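You operate a simulated robot arm through the tools that you are given. There is no shell and no other tool.

You are at the controls of a simulated robot arm. One attempt, no reset.

TASK
Move the orange hose from socket 1 to socket 3 and set the pressure dial to 4.
Fine: valve 1 shut and vented first; valve 3 opened after; leave the other valves and buttons.

The check looks at the end state, three seconds after you hand in, the way a careful person would. Anything else that was tipped, shoved, dropped, spilled or broken makes it a failure.

THE ROBOT
A 7-joint arm with a two-finger parallel gripper, fixed in place. Base frame: the origin is on the floor under the middle of its stand, x ahead of it, y to its left, z up; the work surface is at about z = 860. Readings come in mm, rad, newtons and seconds.
It reaches about 1247 mm from its shoulder. Its first joint turns from -2.304 to 2.304 rad. Payload 3.91 kg.
Tool frame: the origin (TCP) lies between the finger pads and is the grasp point; the fingertips stand 30 mm ahead of it; z points along the fingers, y is the line along which they close. Largest opening 110 mm; finger width 20, thickness 10; the body of the gripper, 48 by 112 mm, starts 55 mm behind the TCP.
Orientation is told as [roll, pitch, yaw] about the base's x, y, z axes, in that order, counted from this pose: with the fingers straight down and closing along the base's y, the tool's x points along the base's -x, its y along +y and its z along -z.

THE INTERFACE
- The arm moves only by the tool move_arm. Its argument "moves" is a list that holds one entry, the list of rows, each a list of 7 numbers: the shift along the tool's x, y, z in mm, then the turn, a rotation vector about the tool's x, y, z in rad, then the closure, from 0 (fully open) to 1 (shut). In form: [[[tx, ty, tz, ax, ay, az, fingers], ...]]. A call has 1 to 20 rows; each row is the pose to reach, as a shift and turn from the pose commanded when the call began, along the tool's axes at that moment. Each row takes 0.2 s and may step no farther than 50 mm and 0.15 rad from the row before; otherwise, or with a gripper value out of range, the whole call is refused. A pose out of reach is approached as far as the arm can. The call stops where the force on the tool passes 90 N (or 10 N more than at its start, if that is more) or the arm is blocked; 0.2 s more then pass. The fingers move at their own pace (about 108 mm/s each) and stop on an object; they squeeze with about 20 N. The grip force told is the motor's: it shows also when the fingers shut on nothing. Time passes only in rows, and 0.2 s behind the last, so rows that repeat a pose let the fingers close. It gives the time, the measured TCP pose, the force on the tool (base axes), the opening and the grip force at its end, in the units of the frame above (readings bear some noise), with the torque about the TCP (base axes, N m) and any sound that the robot's microphone picked up.
- Cameras (640 x 400 px; columns grow to the right, rows downward): "scene" is fixed at [49.2, 649.4, 1572.9]; the picture's right is [1.00, 0.06, 0.00], its down [0.04, -0.78, -0.62] and it looks along [-0.04, 0.62, -0.78] (base axes); focal length 214 px, centre (320, 200). "wrist" rides on the gripper at [73, 17, -103] in the tool frame; the picture's right is [-0.23, 0.97, 0.00], its down [-0.76, -0.18, -0.62] and it looks along [-0.61, -0.14, 0.78] (tool axes); focal length 222 px, centre (320, 200). There is no depth. A picture from a camera that has moved, and an enlarged one, comes with that camera's place and axes in the base frame and with its lens.
- get_image(camera): a new picture of that camera. It takes no simulated time.
- close_up(camera, box): a new picture of the part [left, top, right, bottom] of that camera's present view, enlarged. It takes no simulated time.
- job_done(): hands the job in; it is judged then, once.

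Nothing tells you positions but the pictures and the camera data. Unless the task says otherwise, let go and move clear before handing in.

The tools are called after "Call:" as a command line: name --argument value ..., lists and objects as JSON in quotes. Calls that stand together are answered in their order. move_arm: Moves the arm, as the interface text tells. Its arguments: {"type":"object","properties":{"moves":{"type":"array","items":{"type":"array","items":{"type":"array","items":{"type":"number"}}}}},"required":["moves"]} The other tools are called the same way: get_image (camera) takes a picture; close_up (camera, box) takes an enlarged picture of a part of a camera's view; job_done () hands the job in.

At the start:

```text
clock: 0.0
position: [583.7, 441.5, 1431.0]
orientation: [0.002, 0.001, 0.0]
wrist_force: [-1.0, 0.8, 0.8]
ft_torque: [0.0, 0.03, -0.01]
finger_gap: 109.8
finger_force: 0.0
```

scene: 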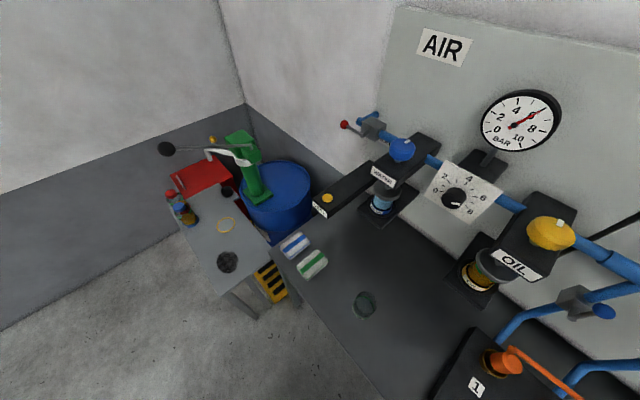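
wrist: 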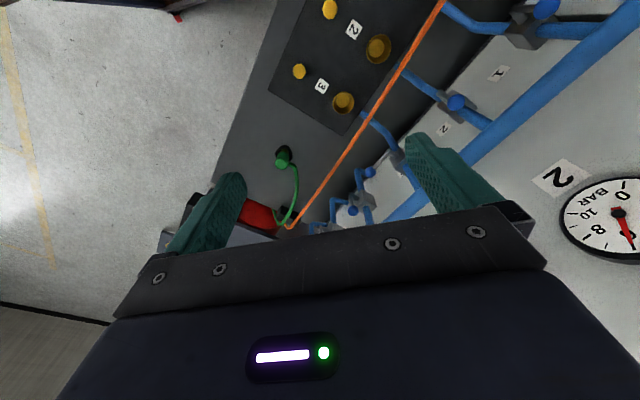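

The scene camera shows an air panel with a pressure dial, and the wrist camera shows a manifold with numbered sockets and an orange hose. I'll look more closely at both before moving.

Call:
close_up --camera "scene" --box '[400, 130, 640, 400]'

Call:
close_up --camera "wrist" --box '[220, 0, 640, 240]'

Call:
close_up --camera "scene" --box '[300, 90, 520, 260]'

```text
1.48 times, centred on (520, 265) of scene
camera zoom: at [49.2, 649.4, 1572.9], right [1.0, 0.06, 0.0], down [0.04, -0.78, -0.62], along [-0.04, 0.62, -0.78], focal length 318 px, centre (24, 104)
```

zoom: 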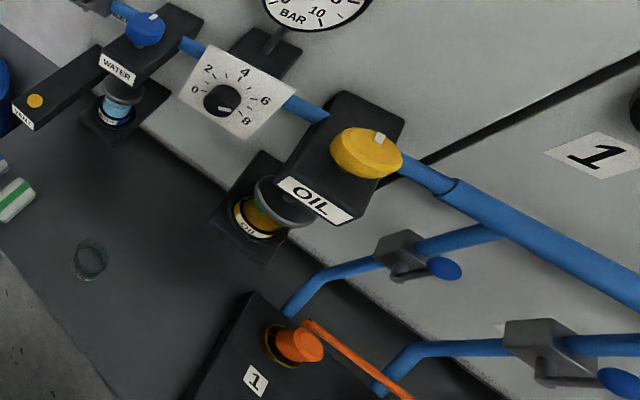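

```text
1.52 times, centred on (430, 120) of wrist
camera zoom: at [512.1, 458.6, 1533.9], right [0.23, 0.97, 0.0], down [0.76, -0.18, 0.62], along [0.61, -0.14, -0.78], focal length 338 px, centre (152, 322)
```

zoom: 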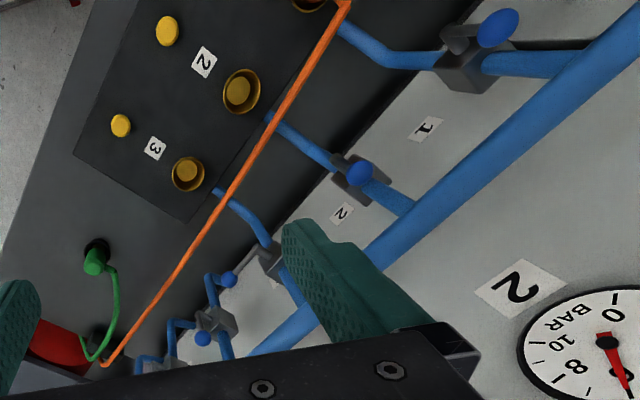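

```text
2.35 times, centred on (410, 175) of scene
camera zoom: at [49.2, 649.4, 1572.9], right [1.0, 0.06, 0.0], down [0.04, -0.78, -0.62], along [-0.04, 0.62, -0.78], focal length 505 px, centre (108, 259)
```

zoom: 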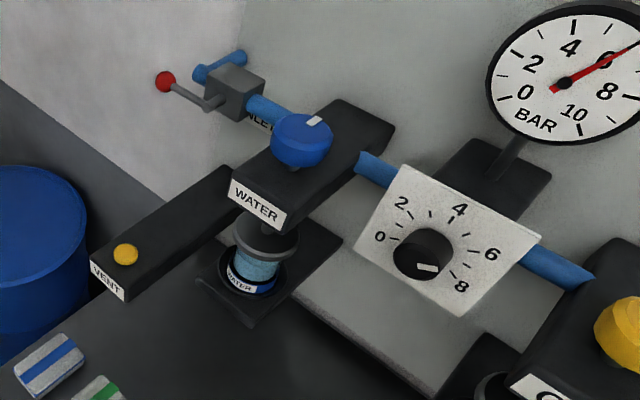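

The rig runs diagonally, and the sockets look to be near (496,692), (591,587) and (694,482). I'll turn the wrist camera toward the wall and back off to see the valves, vents and dial.

Call:
move_arm --moves '[[[20, -15, 0, 0, 0, -0.13, 0], [40, -30, 0, 0, 0, -0.26, 0], [60, -45, 0, 0, 0, -0.39, 0], [80, -60, 0, 0, 0, -0.52, 0], [100, -75, 0, 0, 0, -0.65, 0], [120, -90, 0, 0, 0, -0.77, 0], [120, -90, 0, 0, 0, -0.77, 0]]]'

Call:
get_image --camera "wrist"

Call:
get_image --camera "scene"

```text
clock: 1.6
position: [465.8, 353.2, 1429.8]
orientation: [0.002, -0.002, 0.772]
wrist_force: [0.1, 0.4, 0.6]
ft_torque: [0.02, 0.01, 0.03]
finger_gap: 110.1
finger_force: 0.1
```

```text
taken
camera wrist: at [401.6, 313.1, 1533.4], right [-0.52, 0.86, 0.0], down [0.67, 0.4, 0.62], along [0.53, 0.32, -0.78], focal length 222 px, centre (320, 200)
```

wrist: 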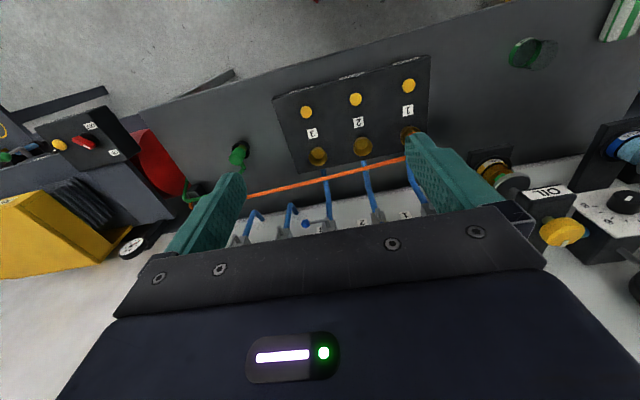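

```text
taken
```

scene: 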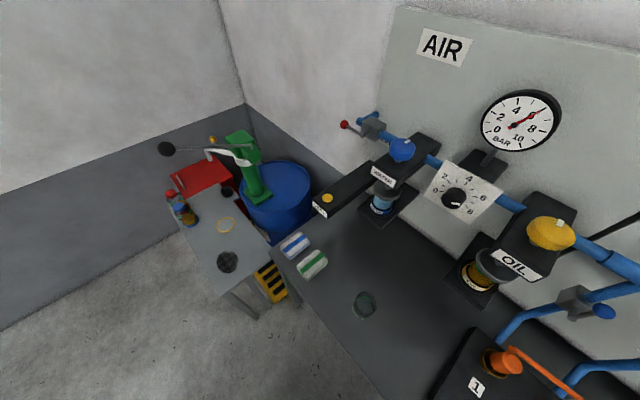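

Call:
close_up --camera "wrist" --box '[220, 40, 470, 250]'

Call:
close_up --camera "wrist" --box '[460, 80, 640, 300]'

Call:
close_up --camera "wrist" --box '[0, 60, 260, 290]'

Call:
close_up --camera "scene" --box '[140, 110, 300, 310]'

```text
1.90 times, centred on (345, 145) of wrist
camera zoom: at [401.6, 313.1, 1533.4], right [-0.52, 0.86, 0.0], down [0.67, 0.4, 0.62], along [0.53, 0.32, -0.78], focal length 423 px, centre (272, 305)
```

zoom: 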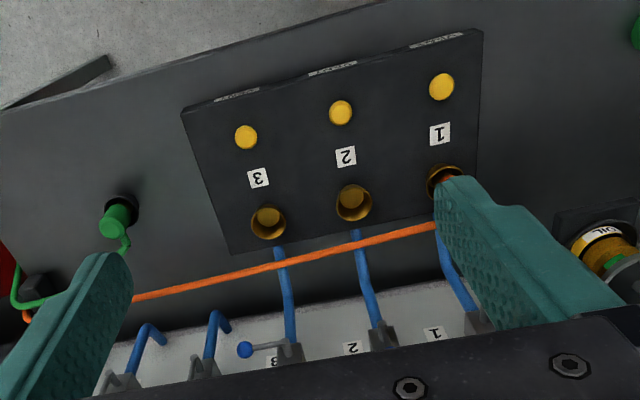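

```text
1.82 times, centred on (550, 190) of wrist
camera zoom: at [401.6, 313.1, 1533.4], right [-0.52, 0.86, 0.0], down [0.67, 0.4, 0.62], along [0.53, 0.32, -0.78], focal length 404 px, centre (-98, 218)
```

zoom: 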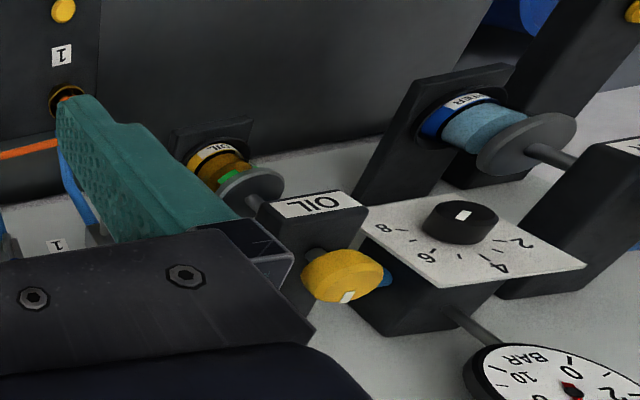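

```text
1.74 times, centred on (130, 175) of wrist
camera zoom: at [401.6, 313.1, 1533.4], right [-0.52, 0.86, 0.0], down [0.67, 0.4, 0.62], along [0.53, 0.32, -0.78], focal length 386 px, centre (650, 244)
```

zoom: 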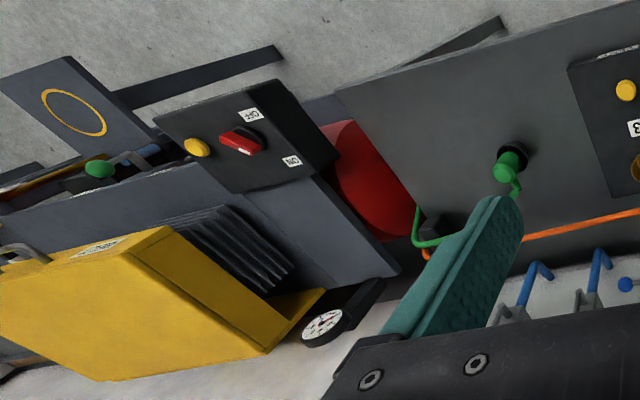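

```text
2.00 times, centred on (220, 210) of scene
camera zoom: at [49.2, 649.4, 1572.9], right [1.0, 0.06, 0.0], down [0.04, -0.78, -0.62], along [-0.04, 0.62, -0.78], focal length 429 px, centre (520, 180)
```

zoom: 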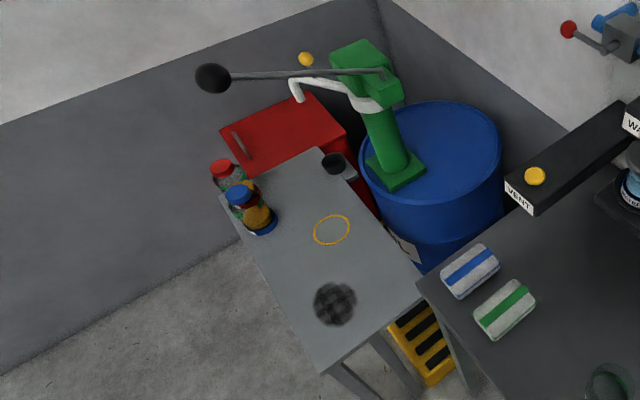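

I'll lower and tilt the tool so the wrist camera looks at the valves, sockets and dial from nearer.

Call:
move_arm --moves '[[[-26, 11, 29, 0, -0.11, 0, 0], [-52, 23, 57, 0, -0.22, 0, 0], [-77, 34, 86, 0, -0.33, 0, 0], [-103, 46, 114, 0, -0.44, 0, 0], [-129, 57, 143, 0, -0.55, 0, 0], [-155, 69, 171, 0, -0.66, 0, 0], [-180, 80, 200, 0, -0.77, 0, 0], [-180, 80, 200, 0, -0.77, 0, 0]]]'

Call:
get_image --camera "wrist"

Call:
get_image --camera "scene"

```text
clock: 3.4
position: [537.6, 536.5, 1232.1]
orientation: [0.003, -0.774, 0.767]
wrist_force: [-0.1, -0.5, 0.0]
ft_torque: [-0.03, 0.0, 0.05]
finger_gap: 110.0
finger_force: 0.0
```

```text
taken
camera wrist: at [437.4, 461.4, 1254.6], right [-0.56, 0.81, 0.16], down [0.2, -0.05, 0.98], along [0.8, 0.58, -0.14], focal length 222 px, centre (320, 200)
```

wrist: 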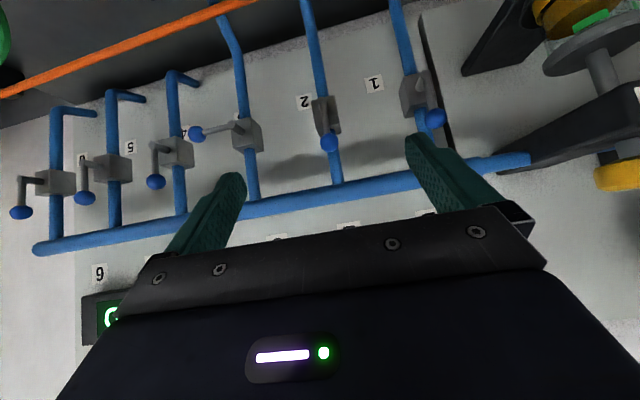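

```text
taken
```

scene: 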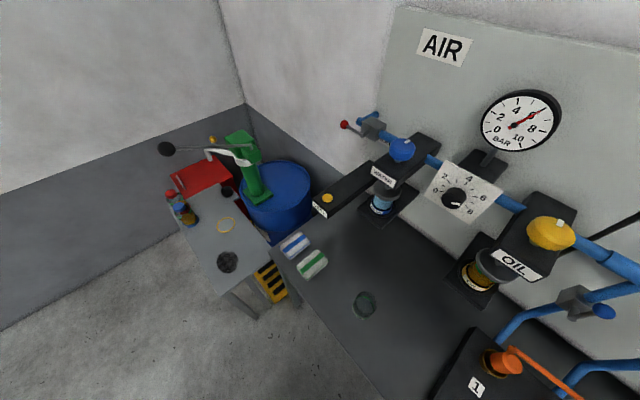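

Call:
close_up --camera "wrist" --box '[280, 0, 560, 180]'

Call:
close_up --camera "wrist" --box '[130, 60, 360, 220]'

Call:
close_up --camera "wrist" --box '[0, 180, 200, 340]'

Call:
close_up --camera "scene" --box '[420, 240, 640, 400]'

```text
2.22 times, centred on (420, 90) of wrist
camera zoom: at [437.4, 461.4, 1254.6], right [-0.56, 0.81, 0.16], down [0.2, -0.05, 0.98], along [0.8, 0.58, -0.14], focal length 494 px, centre (98, 444)
```

zoom: 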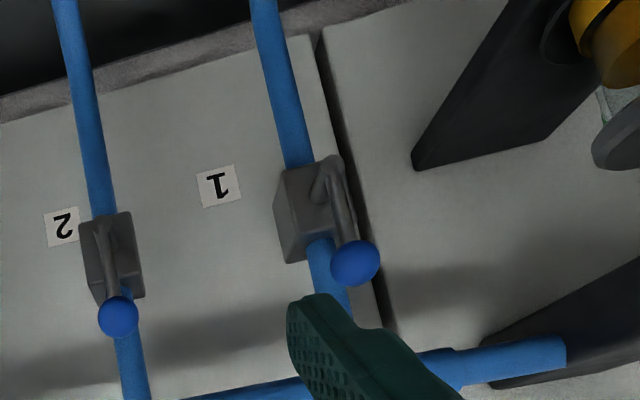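

```text
2.50 times, centred on (245, 140) of wrist
camera zoom: at [437.4, 461.4, 1254.6], right [-0.56, 0.81, 0.16], down [0.2, -0.05, 0.98], along [0.8, 0.58, -0.14], focal length 555 px, centre (508, 350)
```

zoom: 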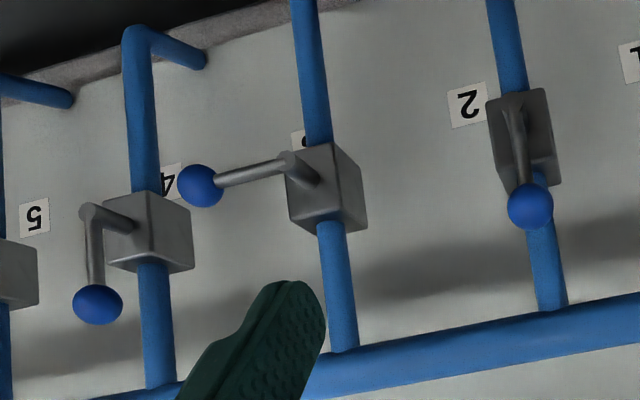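

```text
2.50 times, centred on (100, 260) of wrist
camera zoom: at [437.4, 461.4, 1254.6], right [-0.56, 0.81, 0.16], down [0.2, -0.05, 0.98], along [0.8, 0.58, -0.14], focal length 555 px, centre (870, 50)
```

zoom: 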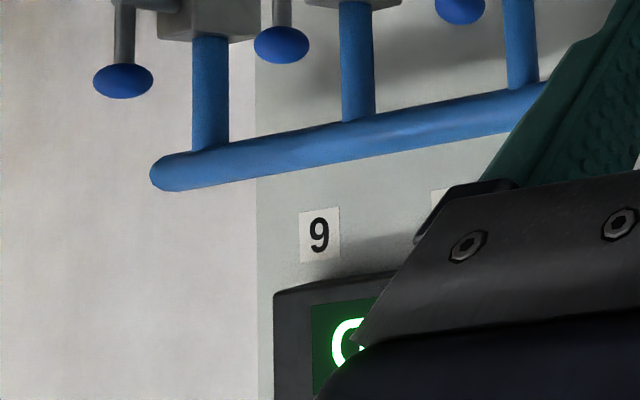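

```text
2.50 times, centred on (530, 320) of scene
camera zoom: at [49.2, 649.4, 1572.9], right [1.0, 0.06, 0.0], down [0.04, -0.78, -0.62], along [-0.04, 0.62, -0.78], focal length 536 px, centre (-205, -100)
```

zoom: 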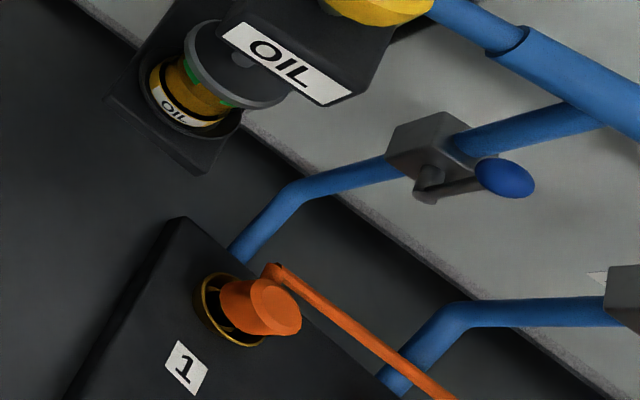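

Valves 1 and 2 have their levers up along the pipe (open), and valve 3's is sideways (shut). I put valve 1's knob near (568,767,1132) with its pivot about 67 mm below. I'll bring the closed fingers in front of it, slightly to its left, and look again.

Call:
move_arm --moves '[[[1, 30, 20, 0, 0, 0, 0.3], [2, 61, 40, 0, 0, 0, 0.6], [3, 92, 60, 0, 0, 0, 1], [4, 122, 80, 0, 0, 0, 1], [4, 152, 100, 0, 0, 0, 1], [4, 184, 120, 0, 0, 0, 1], [4, 184, 120, 0, 0, 0, 1]]]'

Call:
get_image --camera "wrist"

Call:
get_image --camera "scene"

```text
clock: 5.0
position: [467.9, 724.8, 1141.8]
orientation: [0.002, -0.772, 0.767]
wrist_force: [0.1, -0.8, 0.6]
ft_torque: [0.02, 0.04, 0.0]
finger_gap: 0.0
finger_force: 19.8
```

```text
taken
camera wrist: at [366.4, 650.4, 1165.9], right [-0.56, 0.81, 0.16], down [0.2, -0.05, 0.98], along [0.8, 0.58, -0.14], focal length 222 px, centre (320, 200)
```

wrist: 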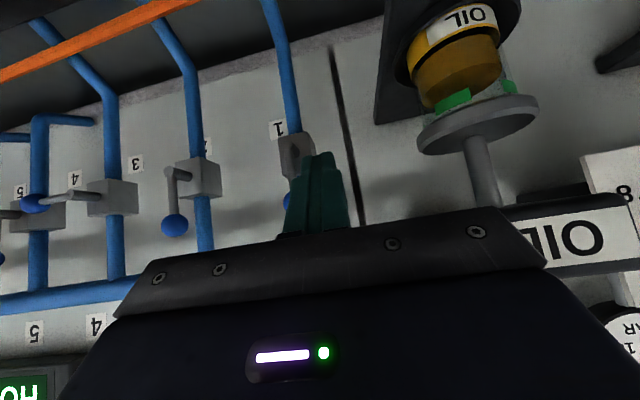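

```text
taken
```

scene: 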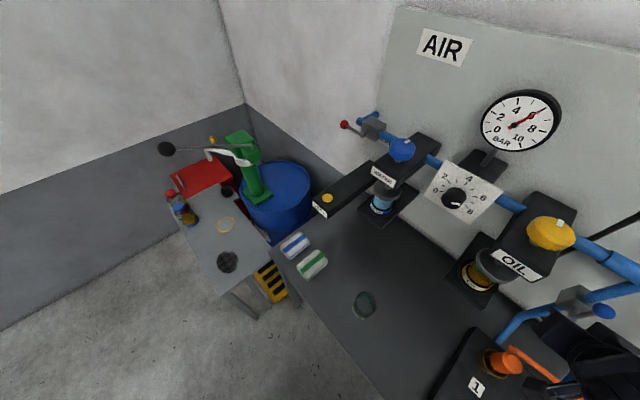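

Call:
close_up --camera "wrist" --box '[240, 100, 400, 230]'

Call:
close_up --camera "scene" --box '[460, 240, 640, 400]'

```text
3.08 times, centred on (320, 165) of wrist
camera zoom: at [366.4, 650.4, 1165.9], right [-0.56, 0.81, 0.16], down [0.2, -0.05, 0.98], along [0.8, 0.58, -0.14], focal length 684 px, centre (320, 308)
```

zoom: 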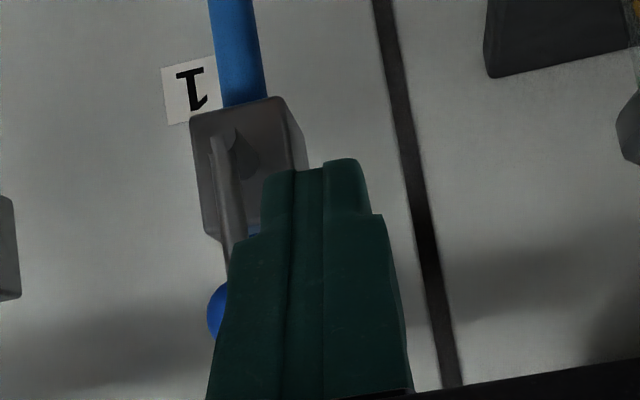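

```text
2.50 times, centred on (550, 320) of scene
camera zoom: at [49.2, 649.4, 1572.9], right [1.0, 0.06, 0.0], down [0.04, -0.78, -0.62], along [-0.04, 0.62, -0.78], focal length 536 px, centre (-255, -100)
```

zoom: 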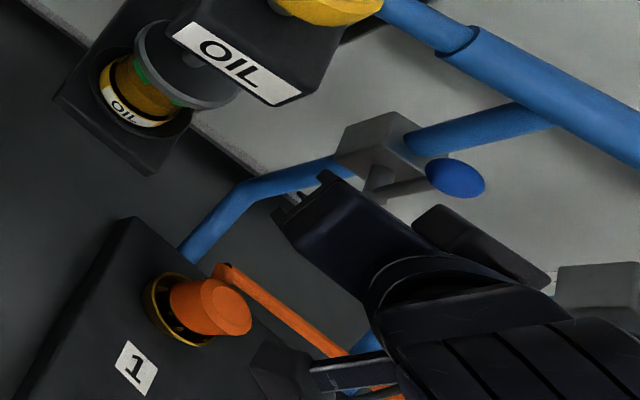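

The new view confirms the knob position to within a few mm. I'll advance the fingertip to the left of the lever.

Call:
move_arm --moves '[[[-10.9, -8.7, 10.6, 0, 0, 0, 1], [-21.6, -8.4, 21, 0, 0, 0, 1], [-32.4, -8, 31.5, 0, 0, 0, 1], [-43.1, -7.7, 41.9, 0, 0, 0, 1], [-53.9, -7.4, 52.4, 0, 0, 0, 1], [-64.6, -7.1, 62.8, 0, 0, 0, 1]]]'

Call:
get_image --camera "wrist"

Call:
close_up --camera "scene" --box '[460, 240, 640, 400]'

```text
clock: 6.4
position: [538.5, 781.5, 1140.5]
orientation: [0.002, -0.773, 0.771]
wrist_force: [-0.8, 0.0, 0.0]
ft_torque: [-0.02, 0.03, -0.04]
finger_gap: 0.1
finger_force: 20.1
```

```text
taken
camera wrist: at [437.3, 707.0, 1164.7], right [-0.56, 0.81, 0.16], down [0.2, -0.05, 0.98], along [0.8, 0.58, -0.14], focal length 222 px, centre (320, 200)
```

wrist: 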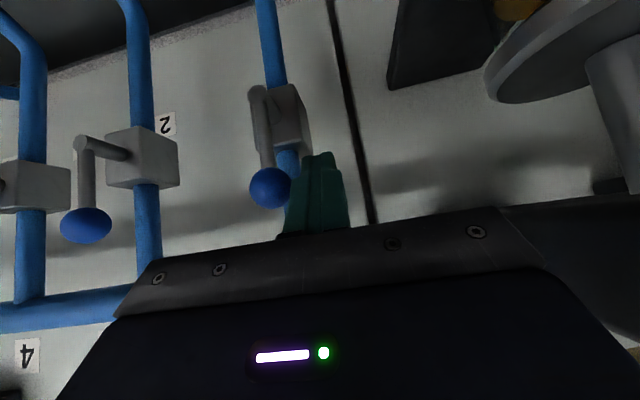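

```text
2.50 times, centred on (550, 320) of scene
camera zoom: at [49.2, 649.4, 1572.9], right [1.0, 0.06, 0.0], down [0.04, -0.78, -0.62], along [-0.04, 0.62, -0.78], focal length 536 px, centre (-255, -100)
```

zoom: 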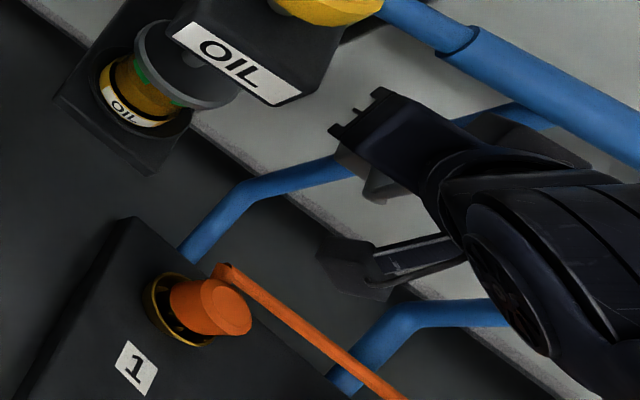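

The stick is just left of the valve 1 knob, and the path is clear. Next I'll sweep it in an arc to push the lever over to horizontal.

Call:
move_arm --moves '[[[-1.5, -8, -1.3, 0, 0, 0, 1], [-3, -16, -2.6, 0, 0, 0, 1], [-4.6, -25, -3.9, 0, 0, 0, 1], [-5.5, -33, -4.5, 0, 0, 0, 1], [-6.2, -40.5, -5.1, 0, 0, 0, 1], [-5.4, -49, -4, 0, 0, 0, 1], [-4.4, -58, -2.7, 0, 0, 0, 1], [-2, -66, 0, 0, 0, 0, 1], [0.9, -74.5, 3.2, 0, 0, 0, 1], [5, -82, 8, 0, 0, 0, 1], [9.8, -89, 12.8, 0, 0, 0, 1], [15, -95, 18.5, 0, 0, 0, 1], [20.8, -100, 24.4, 0, 0, 0, 1], [22.9, -100, 26.6, 0, 0, 0, 1]]]'

Call:
get_image --camera "wrist"

Call:
close_up --camera "scene" --box '[460, 240, 640, 400]'

```text
clock: 9.4
position: [610.6, 712.0, 1109.8]
orientation: [0.003, -0.775, 0.769]
wrist_force: [2.3, 2.2, 14.8]
ft_torque: [0.32, -0.15, 0.06]
finger_gap: 0.1
finger_force: 19.5
```

```text
taken
camera wrist: at [508.9, 636.5, 1132.3], right [-0.56, 0.81, 0.16], down [0.2, -0.05, 0.98], along [0.8, 0.58, -0.13], focal length 222 px, centre (320, 200)
```

wrist: 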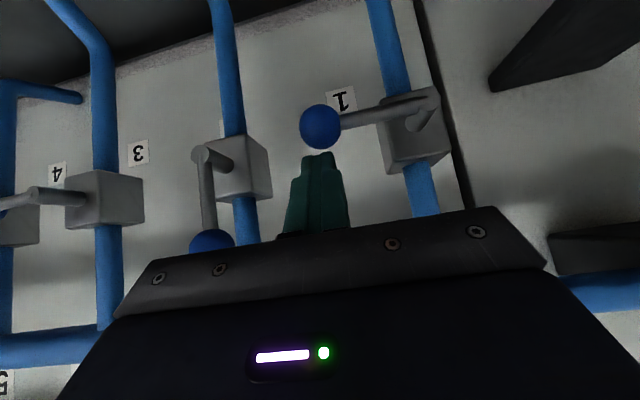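

```text
2.50 times, centred on (550, 320) of scene
camera zoom: at [49.2, 649.4, 1572.9], right [1.0, 0.06, 0.0], down [0.04, -0.78, -0.62], along [-0.04, 0.62, -0.78], focal length 536 px, centre (-255, -100)
```

zoom: 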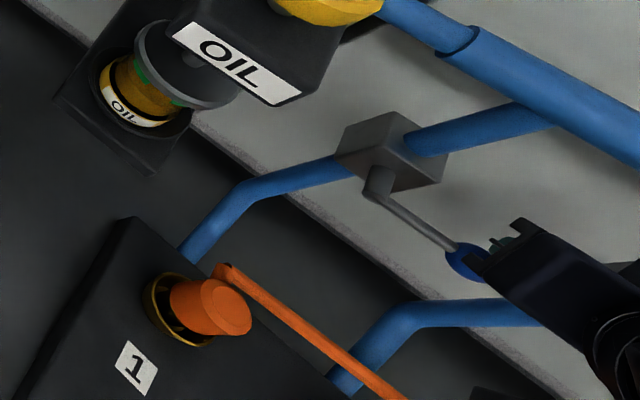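

Valve 1's lever is now horizontal and against its stop. I'll press slightly once more, then lift off and back away.

Call:
move_arm --moves '[[[2.8, 0, 2.9, 0, 0, 0, 1], [-5.6, 0, -5.7, 0, 0, 0, 1], [8, -0.4, -19, 0, 0, 0, 1], [23, -0.8, -33.6, 0, 0, 0, 1], [51.7, -1.7, -61.5, 0, 0, 0, 1], [80.3, -2.5, -89.3, 0, 0, 0, 1], [109, -3.4, -117.2, 0, 0, 0, 1]]]'

Call:
get_image --camera "wrist"

Call:
close_up --camera "scene" --box '[460, 240, 640, 400]'

```text
clock: 11.0
position: [497.3, 596.0, 1115.3]
orientation: [0.002, -0.772, 0.768]
wrist_force: [0.5, 0.0, 0.2]
ft_torque: [0.03, -0.02, 0.03]
finger_gap: 0.0
finger_force: 20.2
```

```text
taken
camera wrist: at [396.0, 520.4, 1138.4], right [-0.56, 0.81, 0.16], down [0.2, -0.05, 0.98], along [0.8, 0.58, -0.14], focal length 222 px, centre (320, 200)
```

wrist: 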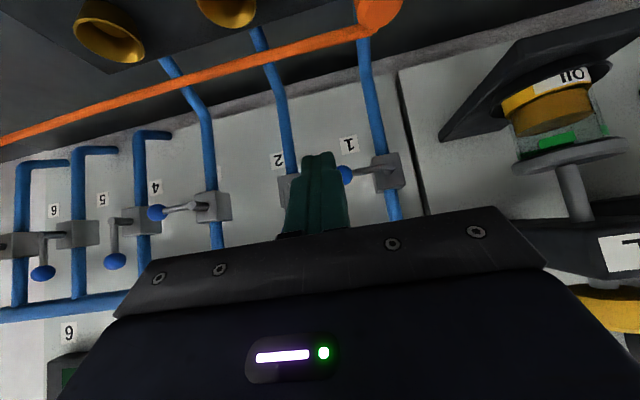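

```text
2.50 times, centred on (550, 320) of scene
camera zoom: at [49.2, 649.4, 1572.9], right [1.0, 0.06, 0.0], down [0.04, -0.78, -0.62], along [-0.04, 0.62, -0.78], focal length 536 px, centre (-255, -100)
```

zoom: 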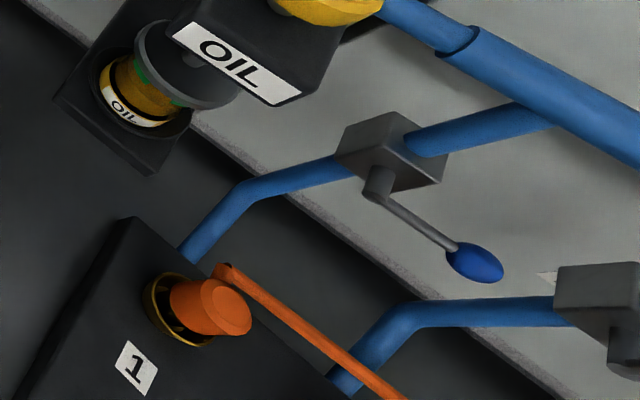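

Valve 1 is shut. I'll stand the tool upright above the manifold block to look at the buttons and sockets.

Call:
move_arm --moves '[[[9, -14, -17, 0, 0.13, 0, 1], [18, -29, -34, 0, 0.26, 0, 1], [26, -43, -50, 0, 0.39, 0, 1], [35, -57, -66, 0, 0.52, 0, 1], [44, -72, -83, 0, 0.65, 0, 1], [52, -86, -99, 0, 0.772, 0, 1], [52, -86, -99, 0, 0.772, 0, 1]]]'

Call:
get_image --camera "wrist"

Call:
close_up --camera "wrist" --box '[200, 0, 480, 180]'

```text
clock: 12.6
position: [479.6, 462.5, 1148.5]
orientation: [0.001, 0.001, 0.77]
wrist_force: [-0.5, 0.9, 0.3]
ft_torque: [-0.02, 0.01, 0.02]
finger_gap: 0.0
finger_force: 20.1
```

```text
taken
camera wrist: at [416.1, 422.6, 1252.6], right [-0.52, 0.86, 0.0], down [0.67, 0.4, 0.62], along [0.53, 0.32, -0.78], focal length 222 px, centre (320, 200)
```

wrist: 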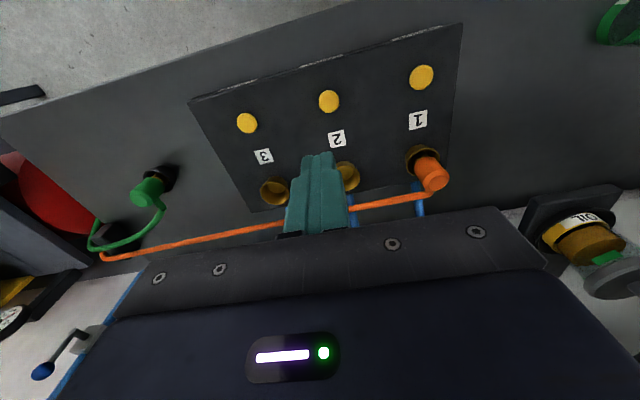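

```text
2.22 times, centred on (340, 90) of wrist
camera zoom: at [416.1, 422.6, 1252.6], right [-0.52, 0.86, 0.0], down [0.67, 0.4, 0.62], along [0.53, 0.32, -0.78], focal length 494 px, centre (276, 444)
```

zoom: 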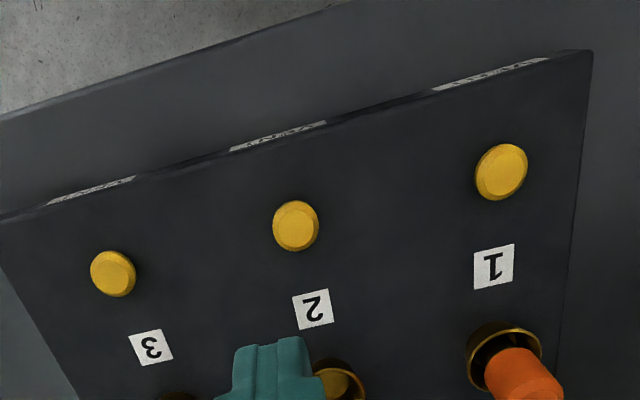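

The block top is at z≈860, socket 1's rim at about (487,689,887), the plug top near 955 and vent button 1 near (389,589). I'll hover the closed fingertips over vent button 1.

Call:
move_arm --moves '[[[-4, 26, 34, 0, 0, 0, 1], [-8, 52, 68, 0, 0, 0, 1], [-12, 77, 102, 0, 0, 0, 1], [-16, 103, 136, 0, 0, 0, 1], [-20, 128, 170, 0, 0, 0, 1], [-23.5, 153.8, 203, 0, 0, 0, 1], [-23.5, 153.8, 203, 0, 0, 0, 1]]]'

Call:
get_image --camera "wrist"

Call:
get_image --camera "scene"

Call:
close_up --camera "scene" --box '[440, 300, 600, 400]'

```text
clock: 14.2
position: [390.9, 589.5, 947.5]
orientation: [0.002, 0.0, 0.771]
wrist_force: [-1.0, -0.3, -0.9]
ft_torque: [0.01, 0.02, -0.03]
finger_gap: 0.0
finger_force: 20.2
```

```text
taken
camera wrist: at [326.6, 551.0, 1049.8], right [-0.51, 0.86, 0.0], down [0.67, 0.4, 0.62], along [0.53, 0.32, -0.78], focal length 222 px, centre (320, 200)
```

wrist: 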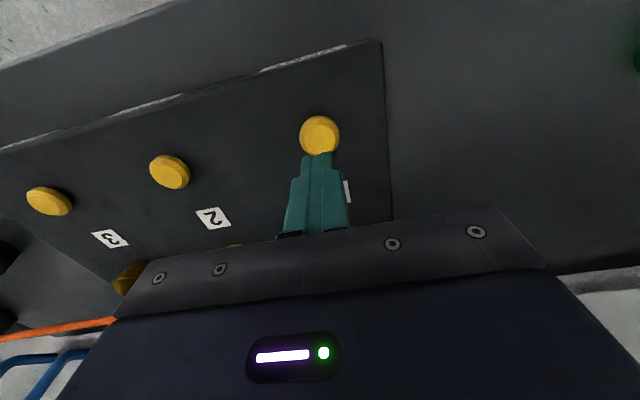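

```text
taken
```

scene: 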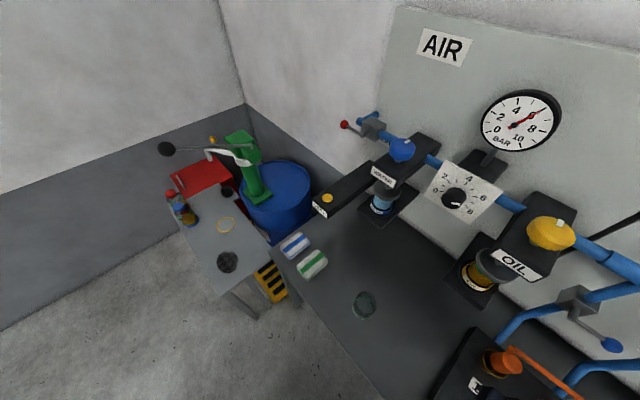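

```text
4.00 times, centred on (520, 350) of scene
camera zoom: at [49.2, 649.4, 1572.9], right [1.0, 0.06, 0.0], down [0.04, -0.78, -0.62], along [-0.04, 0.62, -0.78], focal length 858 px, centre (-480, -400)
```

zoom: 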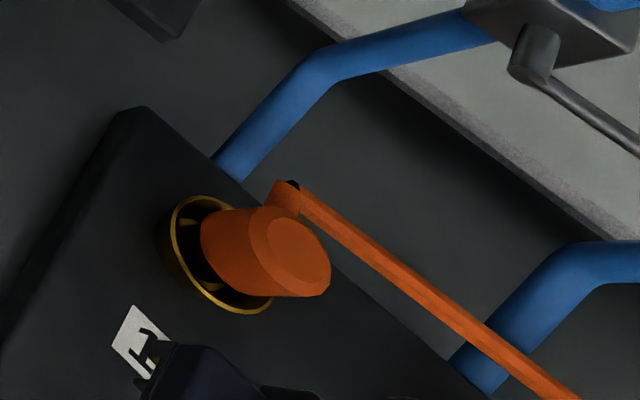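

The fingertips are over vent button 1 to within 3 mm. I'll lower gently until I feel contact.

Call:
move_arm --moves '[[[2, 0, 20, 0, 0, 0, 1], [2, 0, 38, 0, 0, 0, 1], [2, 0, 44, 0, 0, 0, 1], [2, 0, 48, 0, 0, 0, 1], [2, 0, 48, 0, 0, 0, 1]]]'

Call:
get_image --camera "wrist"

```text
clock: 15.4
position: [386.9, 587.9, 899.4]
orientation: [0.0, 0.0, 0.769]
wrist_force: [-1.8, 1.2, 3.0]
ft_torque: [-0.01, 0.03, 0.03]
finger_gap: 0.1
finger_force: 19.9
heard: click
```

```text
taken
camera wrist: at [323.9, 548.4, 1002.3], right [-0.52, 0.86, 0.0], down [0.67, 0.4, 0.62], along [0.53, 0.32, -0.78], focal length 222 px, centre (320, 200)
```

wrist: 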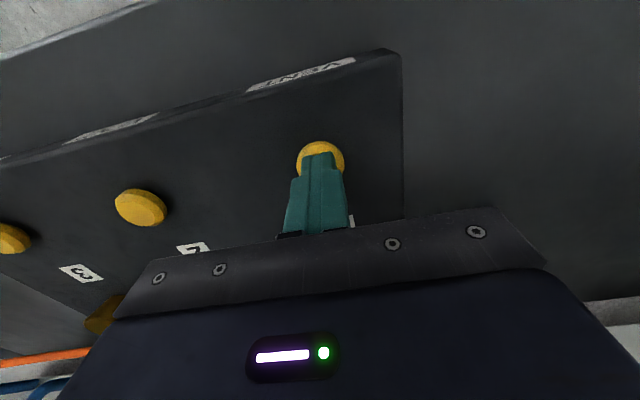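

I heard a click at contact. I'll press a couple of mm deeper and hold for about two seconds so the line vents.

Call:
move_arm --moves '[[[0, 0, 2, 0, 0, 0, 1], [0, 0, 3, 0, 0, 0, 1], [0, 0, 3, 0, 0, 0, 1], [0, 0, 3, 0, 0, 0, 1], [0, 0, 3, 0, 0, 0, 1], [0, 0, 3, 0, 0, 0, 1], [0, 0, 3, 0, 0, 0, 1], [0, 0, 3, 0, 0, 0, 1], [0, 0, 3, 0, 0, 0, 1], [0, 0, 3, 0, 0, 0, 1]]]'

Call:
get_image --camera "scene"

```text
clock: 17.6
position: [389.5, 587.6, 896.2]
orientation: [0.002, -0.001, 0.769]
wrist_force: [2.6, -1.0, 18.6]
ft_torque: [-0.01, -0.1, 0.01]
finger_gap: 0.0
finger_force: 20.3
```

```text
taken
```

scene: 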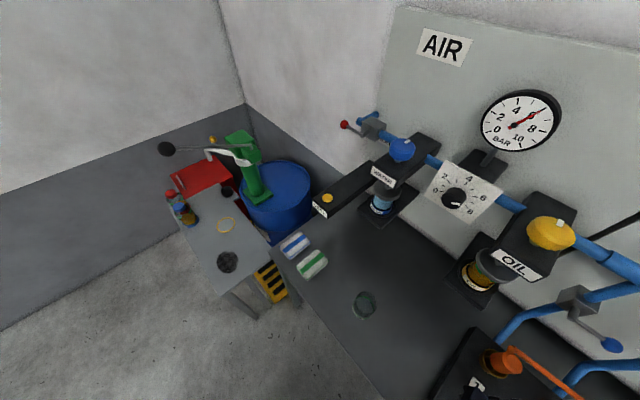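

The button is bottomed at about 19 N. I'll release it, lift up and look at the gauge for line 1 to confirm it has vented.

Call:
move_arm --moves '[[[0, 0, -10, 0, 0, 0, 1], [0, 0, -50, 0, 0, 0, 1], [0, 0, -95, 0, 0, 0, 1], [0, 0, -140, 0, 0, 0, 1], [-12, -2.5, -180, 0, -0.07, 0, 1], [-24, -5, -220, 0, -0.14, 0, 1], [-36, -7.5, -260, 0, -0.21, 0, 1], [-48, -10, -300, 0, -0.28, 0, 1], [-60, -12.5, -340, 0, -0.35, 0, 1], [-72, -15, -380, 0, -0.42, 0, 1], [-84, -17.5, -420, 0, -0.49, 0, 1], [-96, -20, -460, 0, -0.56, 0, 1], [-108, -22.5, -500, 0, -0.63, 0, 1], [-120, -25, -540, 0, -0.7, 0, 1], [-132, -27.6, -584, 0, -0.77, 0, 1], [-132, -27.6, -584, 0, -0.77, 0, 1]]]'

Call:
get_image --camera "wrist"

Call:
get_image --camera "scene"

```text
clock: 21.0
position: [505.1, 656.2, 1480.5]
orientation: [0.001, -0.77, 0.77]
wrist_force: [0.4, -0.4, 0.2]
ft_torque: [0.01, -0.01, -0.01]
finger_gap: 0.0
finger_force: 19.6
```

```text
taken
camera wrist: at [402.9, 583.1, 1504.9], right [-0.56, 0.81, 0.16], down [0.2, -0.05, 0.98], along [0.8, 0.58, -0.14], focal length 222 px, centre (320, 200)
```

wrist: 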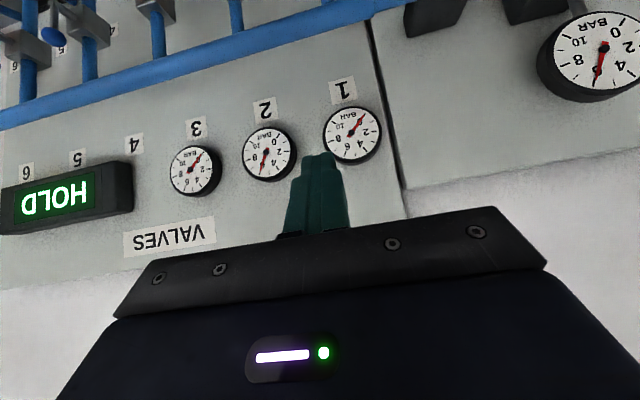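

```text
taken
```

scene: 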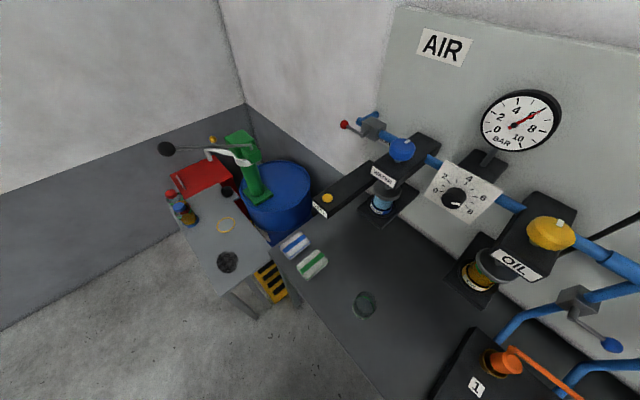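

Call:
close_up --camera "wrist" --box '[150, 70, 410, 230]'

Call:
close_up --camera "wrist" --box '[0, 120, 230, 270]'

Call:
close_up --camera "wrist" --box '[520, 0, 640, 110]'

Call:
close_up --camera "scene" --box '[400, 80, 580, 230]'

```text
2.46 times, centred on (280, 150) of wrist
camera zoom: at [402.9, 583.1, 1504.9], right [-0.56, 0.81, 0.16], down [0.2, -0.05, 0.98], along [0.8, 0.58, -0.14], focal length 547 px, centre (418, 323)
```

zoom: 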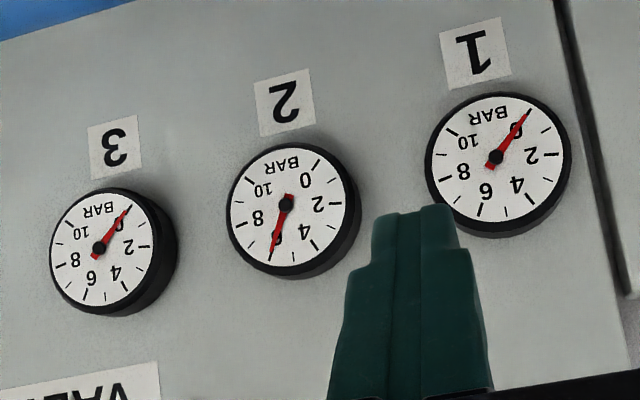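

```text
2.67 times, centred on (115, 195) of wrist
camera zoom: at [402.9, 583.1, 1504.9], right [-0.56, 0.81, 0.16], down [0.2, -0.05, 0.98], along [0.8, 0.58, -0.14], focal length 592 px, centre (867, 213)
```

zoom: 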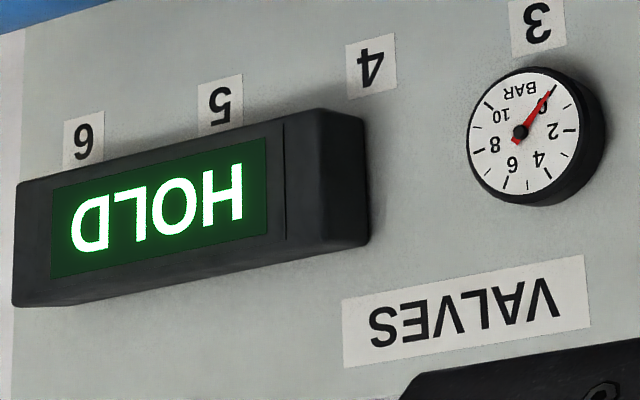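

```text
3.64 times, centred on (580, 55) of wrist
camera zoom: at [402.9, 583.1, 1504.9], right [-0.56, 0.81, 0.16], down [0.2, -0.05, 0.98], along [0.8, 0.58, -0.14], focal length 808 px, centre (-626, 727)
```

zoom: 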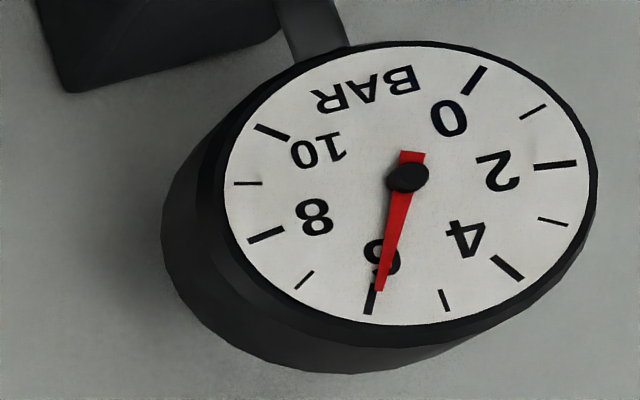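

```text
2.67 times, centred on (490, 155) of scene
camera zoom: at [49.2, 649.4, 1572.9], right [1.0, 0.06, 0.0], down [0.04, -0.78, -0.62], along [-0.04, 0.62, -0.78], focal length 572 px, centre (-133, 320)
```

zoom: 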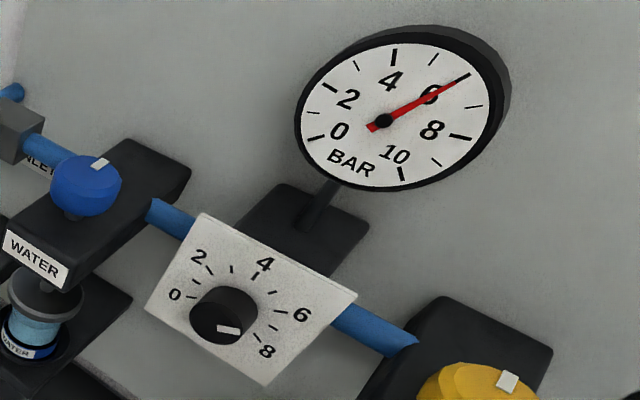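

Gauge 1 reads 0, so the line is vented. Gauge 2 and the main gauge read 6, and gauge 3 reads 0. Next I'll stand the tool up above the orange plug with the fingers open and look at it closely.

Call:
move_arm --moves '[[[29, 4, 29, 0, 0.086, 0, 1], [58, 8, 58, 0, 0.171, 0, 0.8], [88, 12, 87, 0, 0.257, 0, 0.6], [117, 16, 116, 0, 0.342, 0, 0.4], [146, 20, 145, 0, 0.428, 0, 0.2], [175, 24, 174, 0, 0.513, 0, 0], [205, 27, 203, 0, 0.599, 0, 0], [234, 31, 231, 0, 0.684, 0, 0], [263, 35.3, 260.4, 0, 0.77, 0, 0], [263, 35.3, 260.4, 0, 0.77, 0, 0]]]'

Call:
get_image --camera "wrist"

Call:
close_up --camera "wrist" --box '[220, 60, 420, 220]'

Call:
close_up --camera "scene" --box '[440, 300, 600, 400]'

```text
clock: 23.2
position: [471.0, 679.9, 1110.0]
orientation: [0.001, 0.0, 0.769]
wrist_force: [-0.5, -0.4, 0.1]
ft_torque: [0.01, -0.02, 0.0]
finger_gap: 110.1
finger_force: 0.0
```

```text
taken
camera wrist: at [407.6, 640.4, 1213.1], right [-0.52, 0.86, 0.0], down [0.67, 0.4, 0.62], along [0.53, 0.32, -0.78], focal length 222 px, centre (320, 200)
```

wrist: 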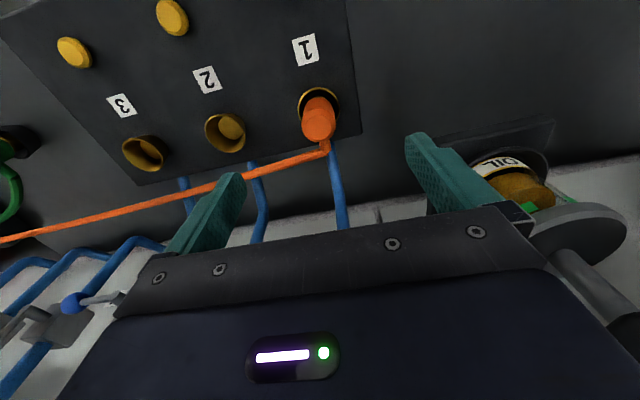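

```text
2.50 times, centred on (320, 140) of wrist
camera zoom: at [407.6, 640.4, 1213.1], right [-0.52, 0.86, 0.0], down [0.67, 0.4, 0.62], along [0.53, 0.32, -0.78], focal length 555 px, centre (320, 350)
```

zoom: 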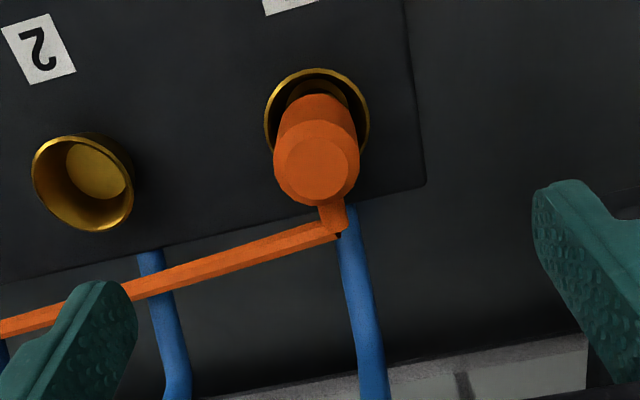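

```text
4.00 times, centred on (520, 350) of scene
camera zoom: at [49.2, 649.4, 1572.9], right [1.0, 0.06, 0.0], down [0.04, -0.78, -0.62], along [-0.04, 0.62, -0.78], focal length 858 px, centre (-480, -400)
```

zoom: 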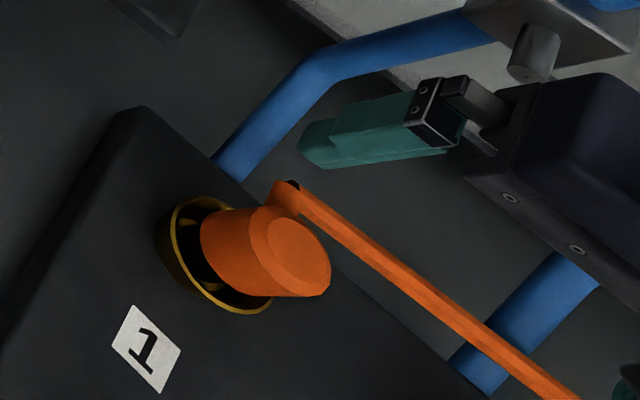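

The sockets are funnel-shaped cups with no bayonet. The plug is about 40 mm wide at roughly (487,688), with its hose leaving on the wall side. Before gripping it I'll hover over socket 3 in the same pose to measure the exact offset between the two sockets.

Call:
move_arm --moves '[[[-1, -42, 0, 0, 0, 0, 0], [-2, -84, 0, 0, 0, 0, 0], [-3, -126, 0, 0, 0, 0, 0], [-4, -168, 0, 0, 0, 0, 0], [-5, -210, 0, 0, 0, 0, 0], [-6, -253, 0, 0, 0, 0, 0], [-7.3, -295, 0, 0, 0, 0, 0], [-7.3, -295, 0, 0, 0, 0, 0]]]'

Call:
get_image --camera "wrist"

Call:
close_up --camera "wrist" --box '[220, 60, 420, 220]'

```text
clock: 25.0
position: [685.1, 471.0, 1110.1]
orientation: [0.001, 0.0, 0.77]
wrist_force: [-0.7, -0.3, 0.6]
ft_torque: [0.03, 0.01, 0.0]
finger_gap: 110.0
finger_force: 0.0
```

```text
taken
camera wrist: at [619.7, 431.5, 1213.5], right [-0.52, 0.86, 0.0], down [0.67, 0.4, 0.62], along [0.53, 0.32, -0.78], focal length 222 px, centre (320, 200)
```

wrist: 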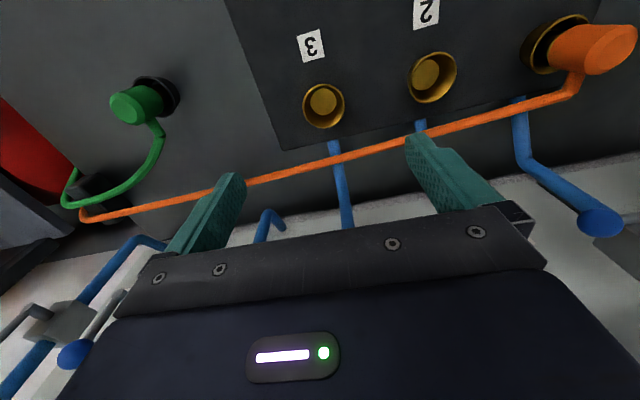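

```text
2.50 times, centred on (320, 140) of wrist
camera zoom: at [619.7, 431.5, 1213.5], right [-0.52, 0.86, 0.0], down [0.67, 0.4, 0.62], along [0.53, 0.32, -0.78], focal length 555 px, centre (320, 350)
```

zoom: 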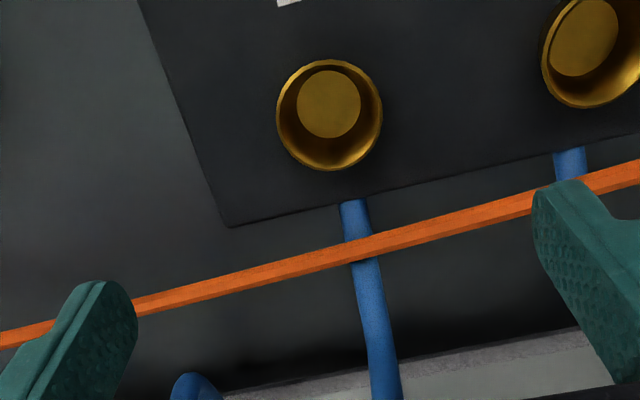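

Socket 3 is near (694,483), offset about (205,-205) from socket 1, so the spacing is 145 mm. Now I'll go back over the plug with the fingers open and descend around it.

Call:
move_arm --moves '[[[-1.5, 42, 0, 0, 0, 0, 0], [-3, 84, 0, 0, 0, 0, 0], [-4.5, 126, 0, 0, 0, 0, 0], [-6, 168, 0, 0, 0, 0, 0], [-7.5, 210, 0, 0, 0, 0, 0], [-9, 252, 0, 0, 0, 0, 0], [-10.6, 292.7, 0, 0, 0, 0, 0], [-10.6, 292.7, 40, 0, 0, 0, 0], [-10.6, 292.7, 80, 0, 0, 0, 0], [-10.6, 292.7, 115, 0, 0, 0, 0], [-10.6, 292.7, 115, 0, 0, 0, 0]]]'

Call:
get_image --camera "wrist"

Call:
close_up --camera "scene" --box '[420, 250, 640, 400]'

```text
clock: 27.4
position: [487.5, 691.2, 995.2]
orientation: [0.003, 0.001, 0.769]
wrist_force: [-0.1, -0.1, 0.4]
ft_torque: [0.02, -0.02, 0.02]
finger_gap: 110.1
finger_force: 0.0
```

```text
taken
camera wrist: at [423.4, 651.0, 1098.6], right [-0.51, 0.86, 0.0], down [0.67, 0.4, 0.62], along [0.53, 0.32, -0.78], focal length 222 px, centre (320, 200)
```

wrist: 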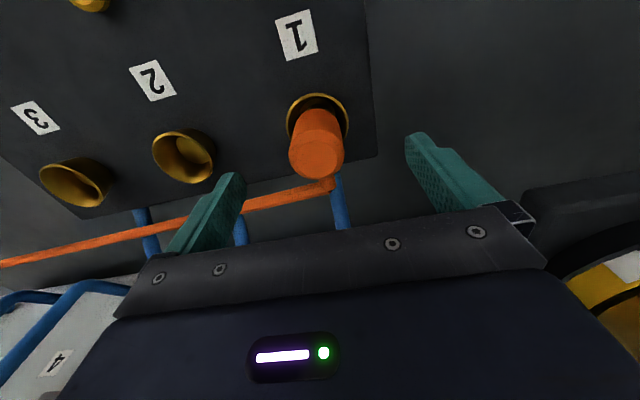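

```text
2.67 times, centred on (530, 325) of scene
camera zoom: at [49.2, 649.4, 1572.9], right [1.0, 0.06, 0.0], down [0.04, -0.78, -0.62], along [-0.04, 0.62, -0.78], focal length 572 px, centre (-240, -133)
```

zoom: 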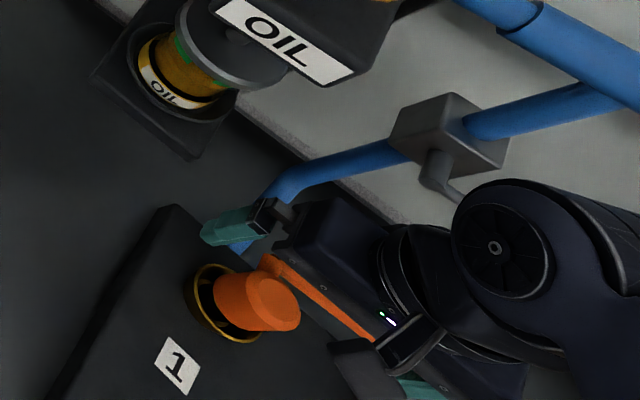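

The plug is centred between the fingers to within a few mm. I'll descend to grip height and close on it.

Call:
move_arm --moves '[[[1, -2, 25, 0, 0, 0, 0], [1, -2, 48, 0, 0, 0, 0], [1, -2, 66, 0, 0, 0, 0], [1, -2, 66, 0, 0, 0, 0]]]'

Call:
get_image --camera "wrist"

Call:
close_up --camera "scene" --box '[440, 280, 620, 400]'

```text
clock: 28.4
position: [489.5, 689.3, 927.8]
orientation: [0.001, 0.0, 0.769]
wrist_force: [0.2, -0.4, -1.4]
ft_torque: [-0.03, 0.04, 0.03]
finger_gap: 110.0
finger_force: 0.0
```

```text
taken
camera wrist: at [424.2, 650.4, 1031.9], right [-0.52, 0.86, 0.0], down [0.67, 0.4, 0.62], along [0.53, 0.32, -0.78], focal length 222 px, centre (320, 200)
```

wrist: 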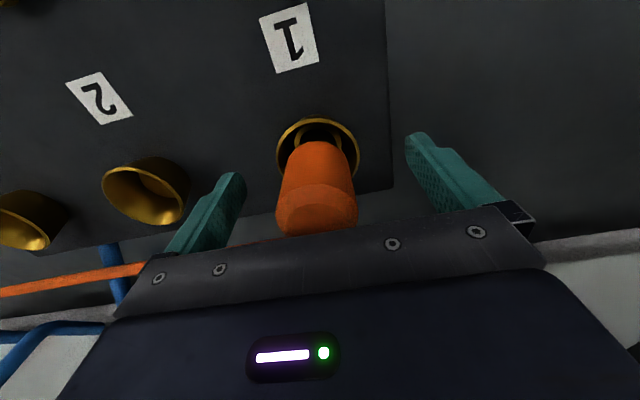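

```text
3.33 times, centred on (530, 340) of scene
camera zoom: at [49.2, 649.4, 1572.9], right [1.0, 0.06, 0.0], down [0.04, -0.78, -0.62], along [-0.04, 0.62, -0.78], focal length 715 px, centre (-380, -267)
```

zoom: 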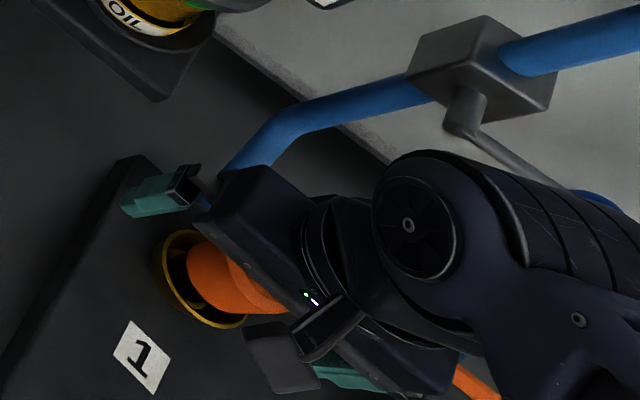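

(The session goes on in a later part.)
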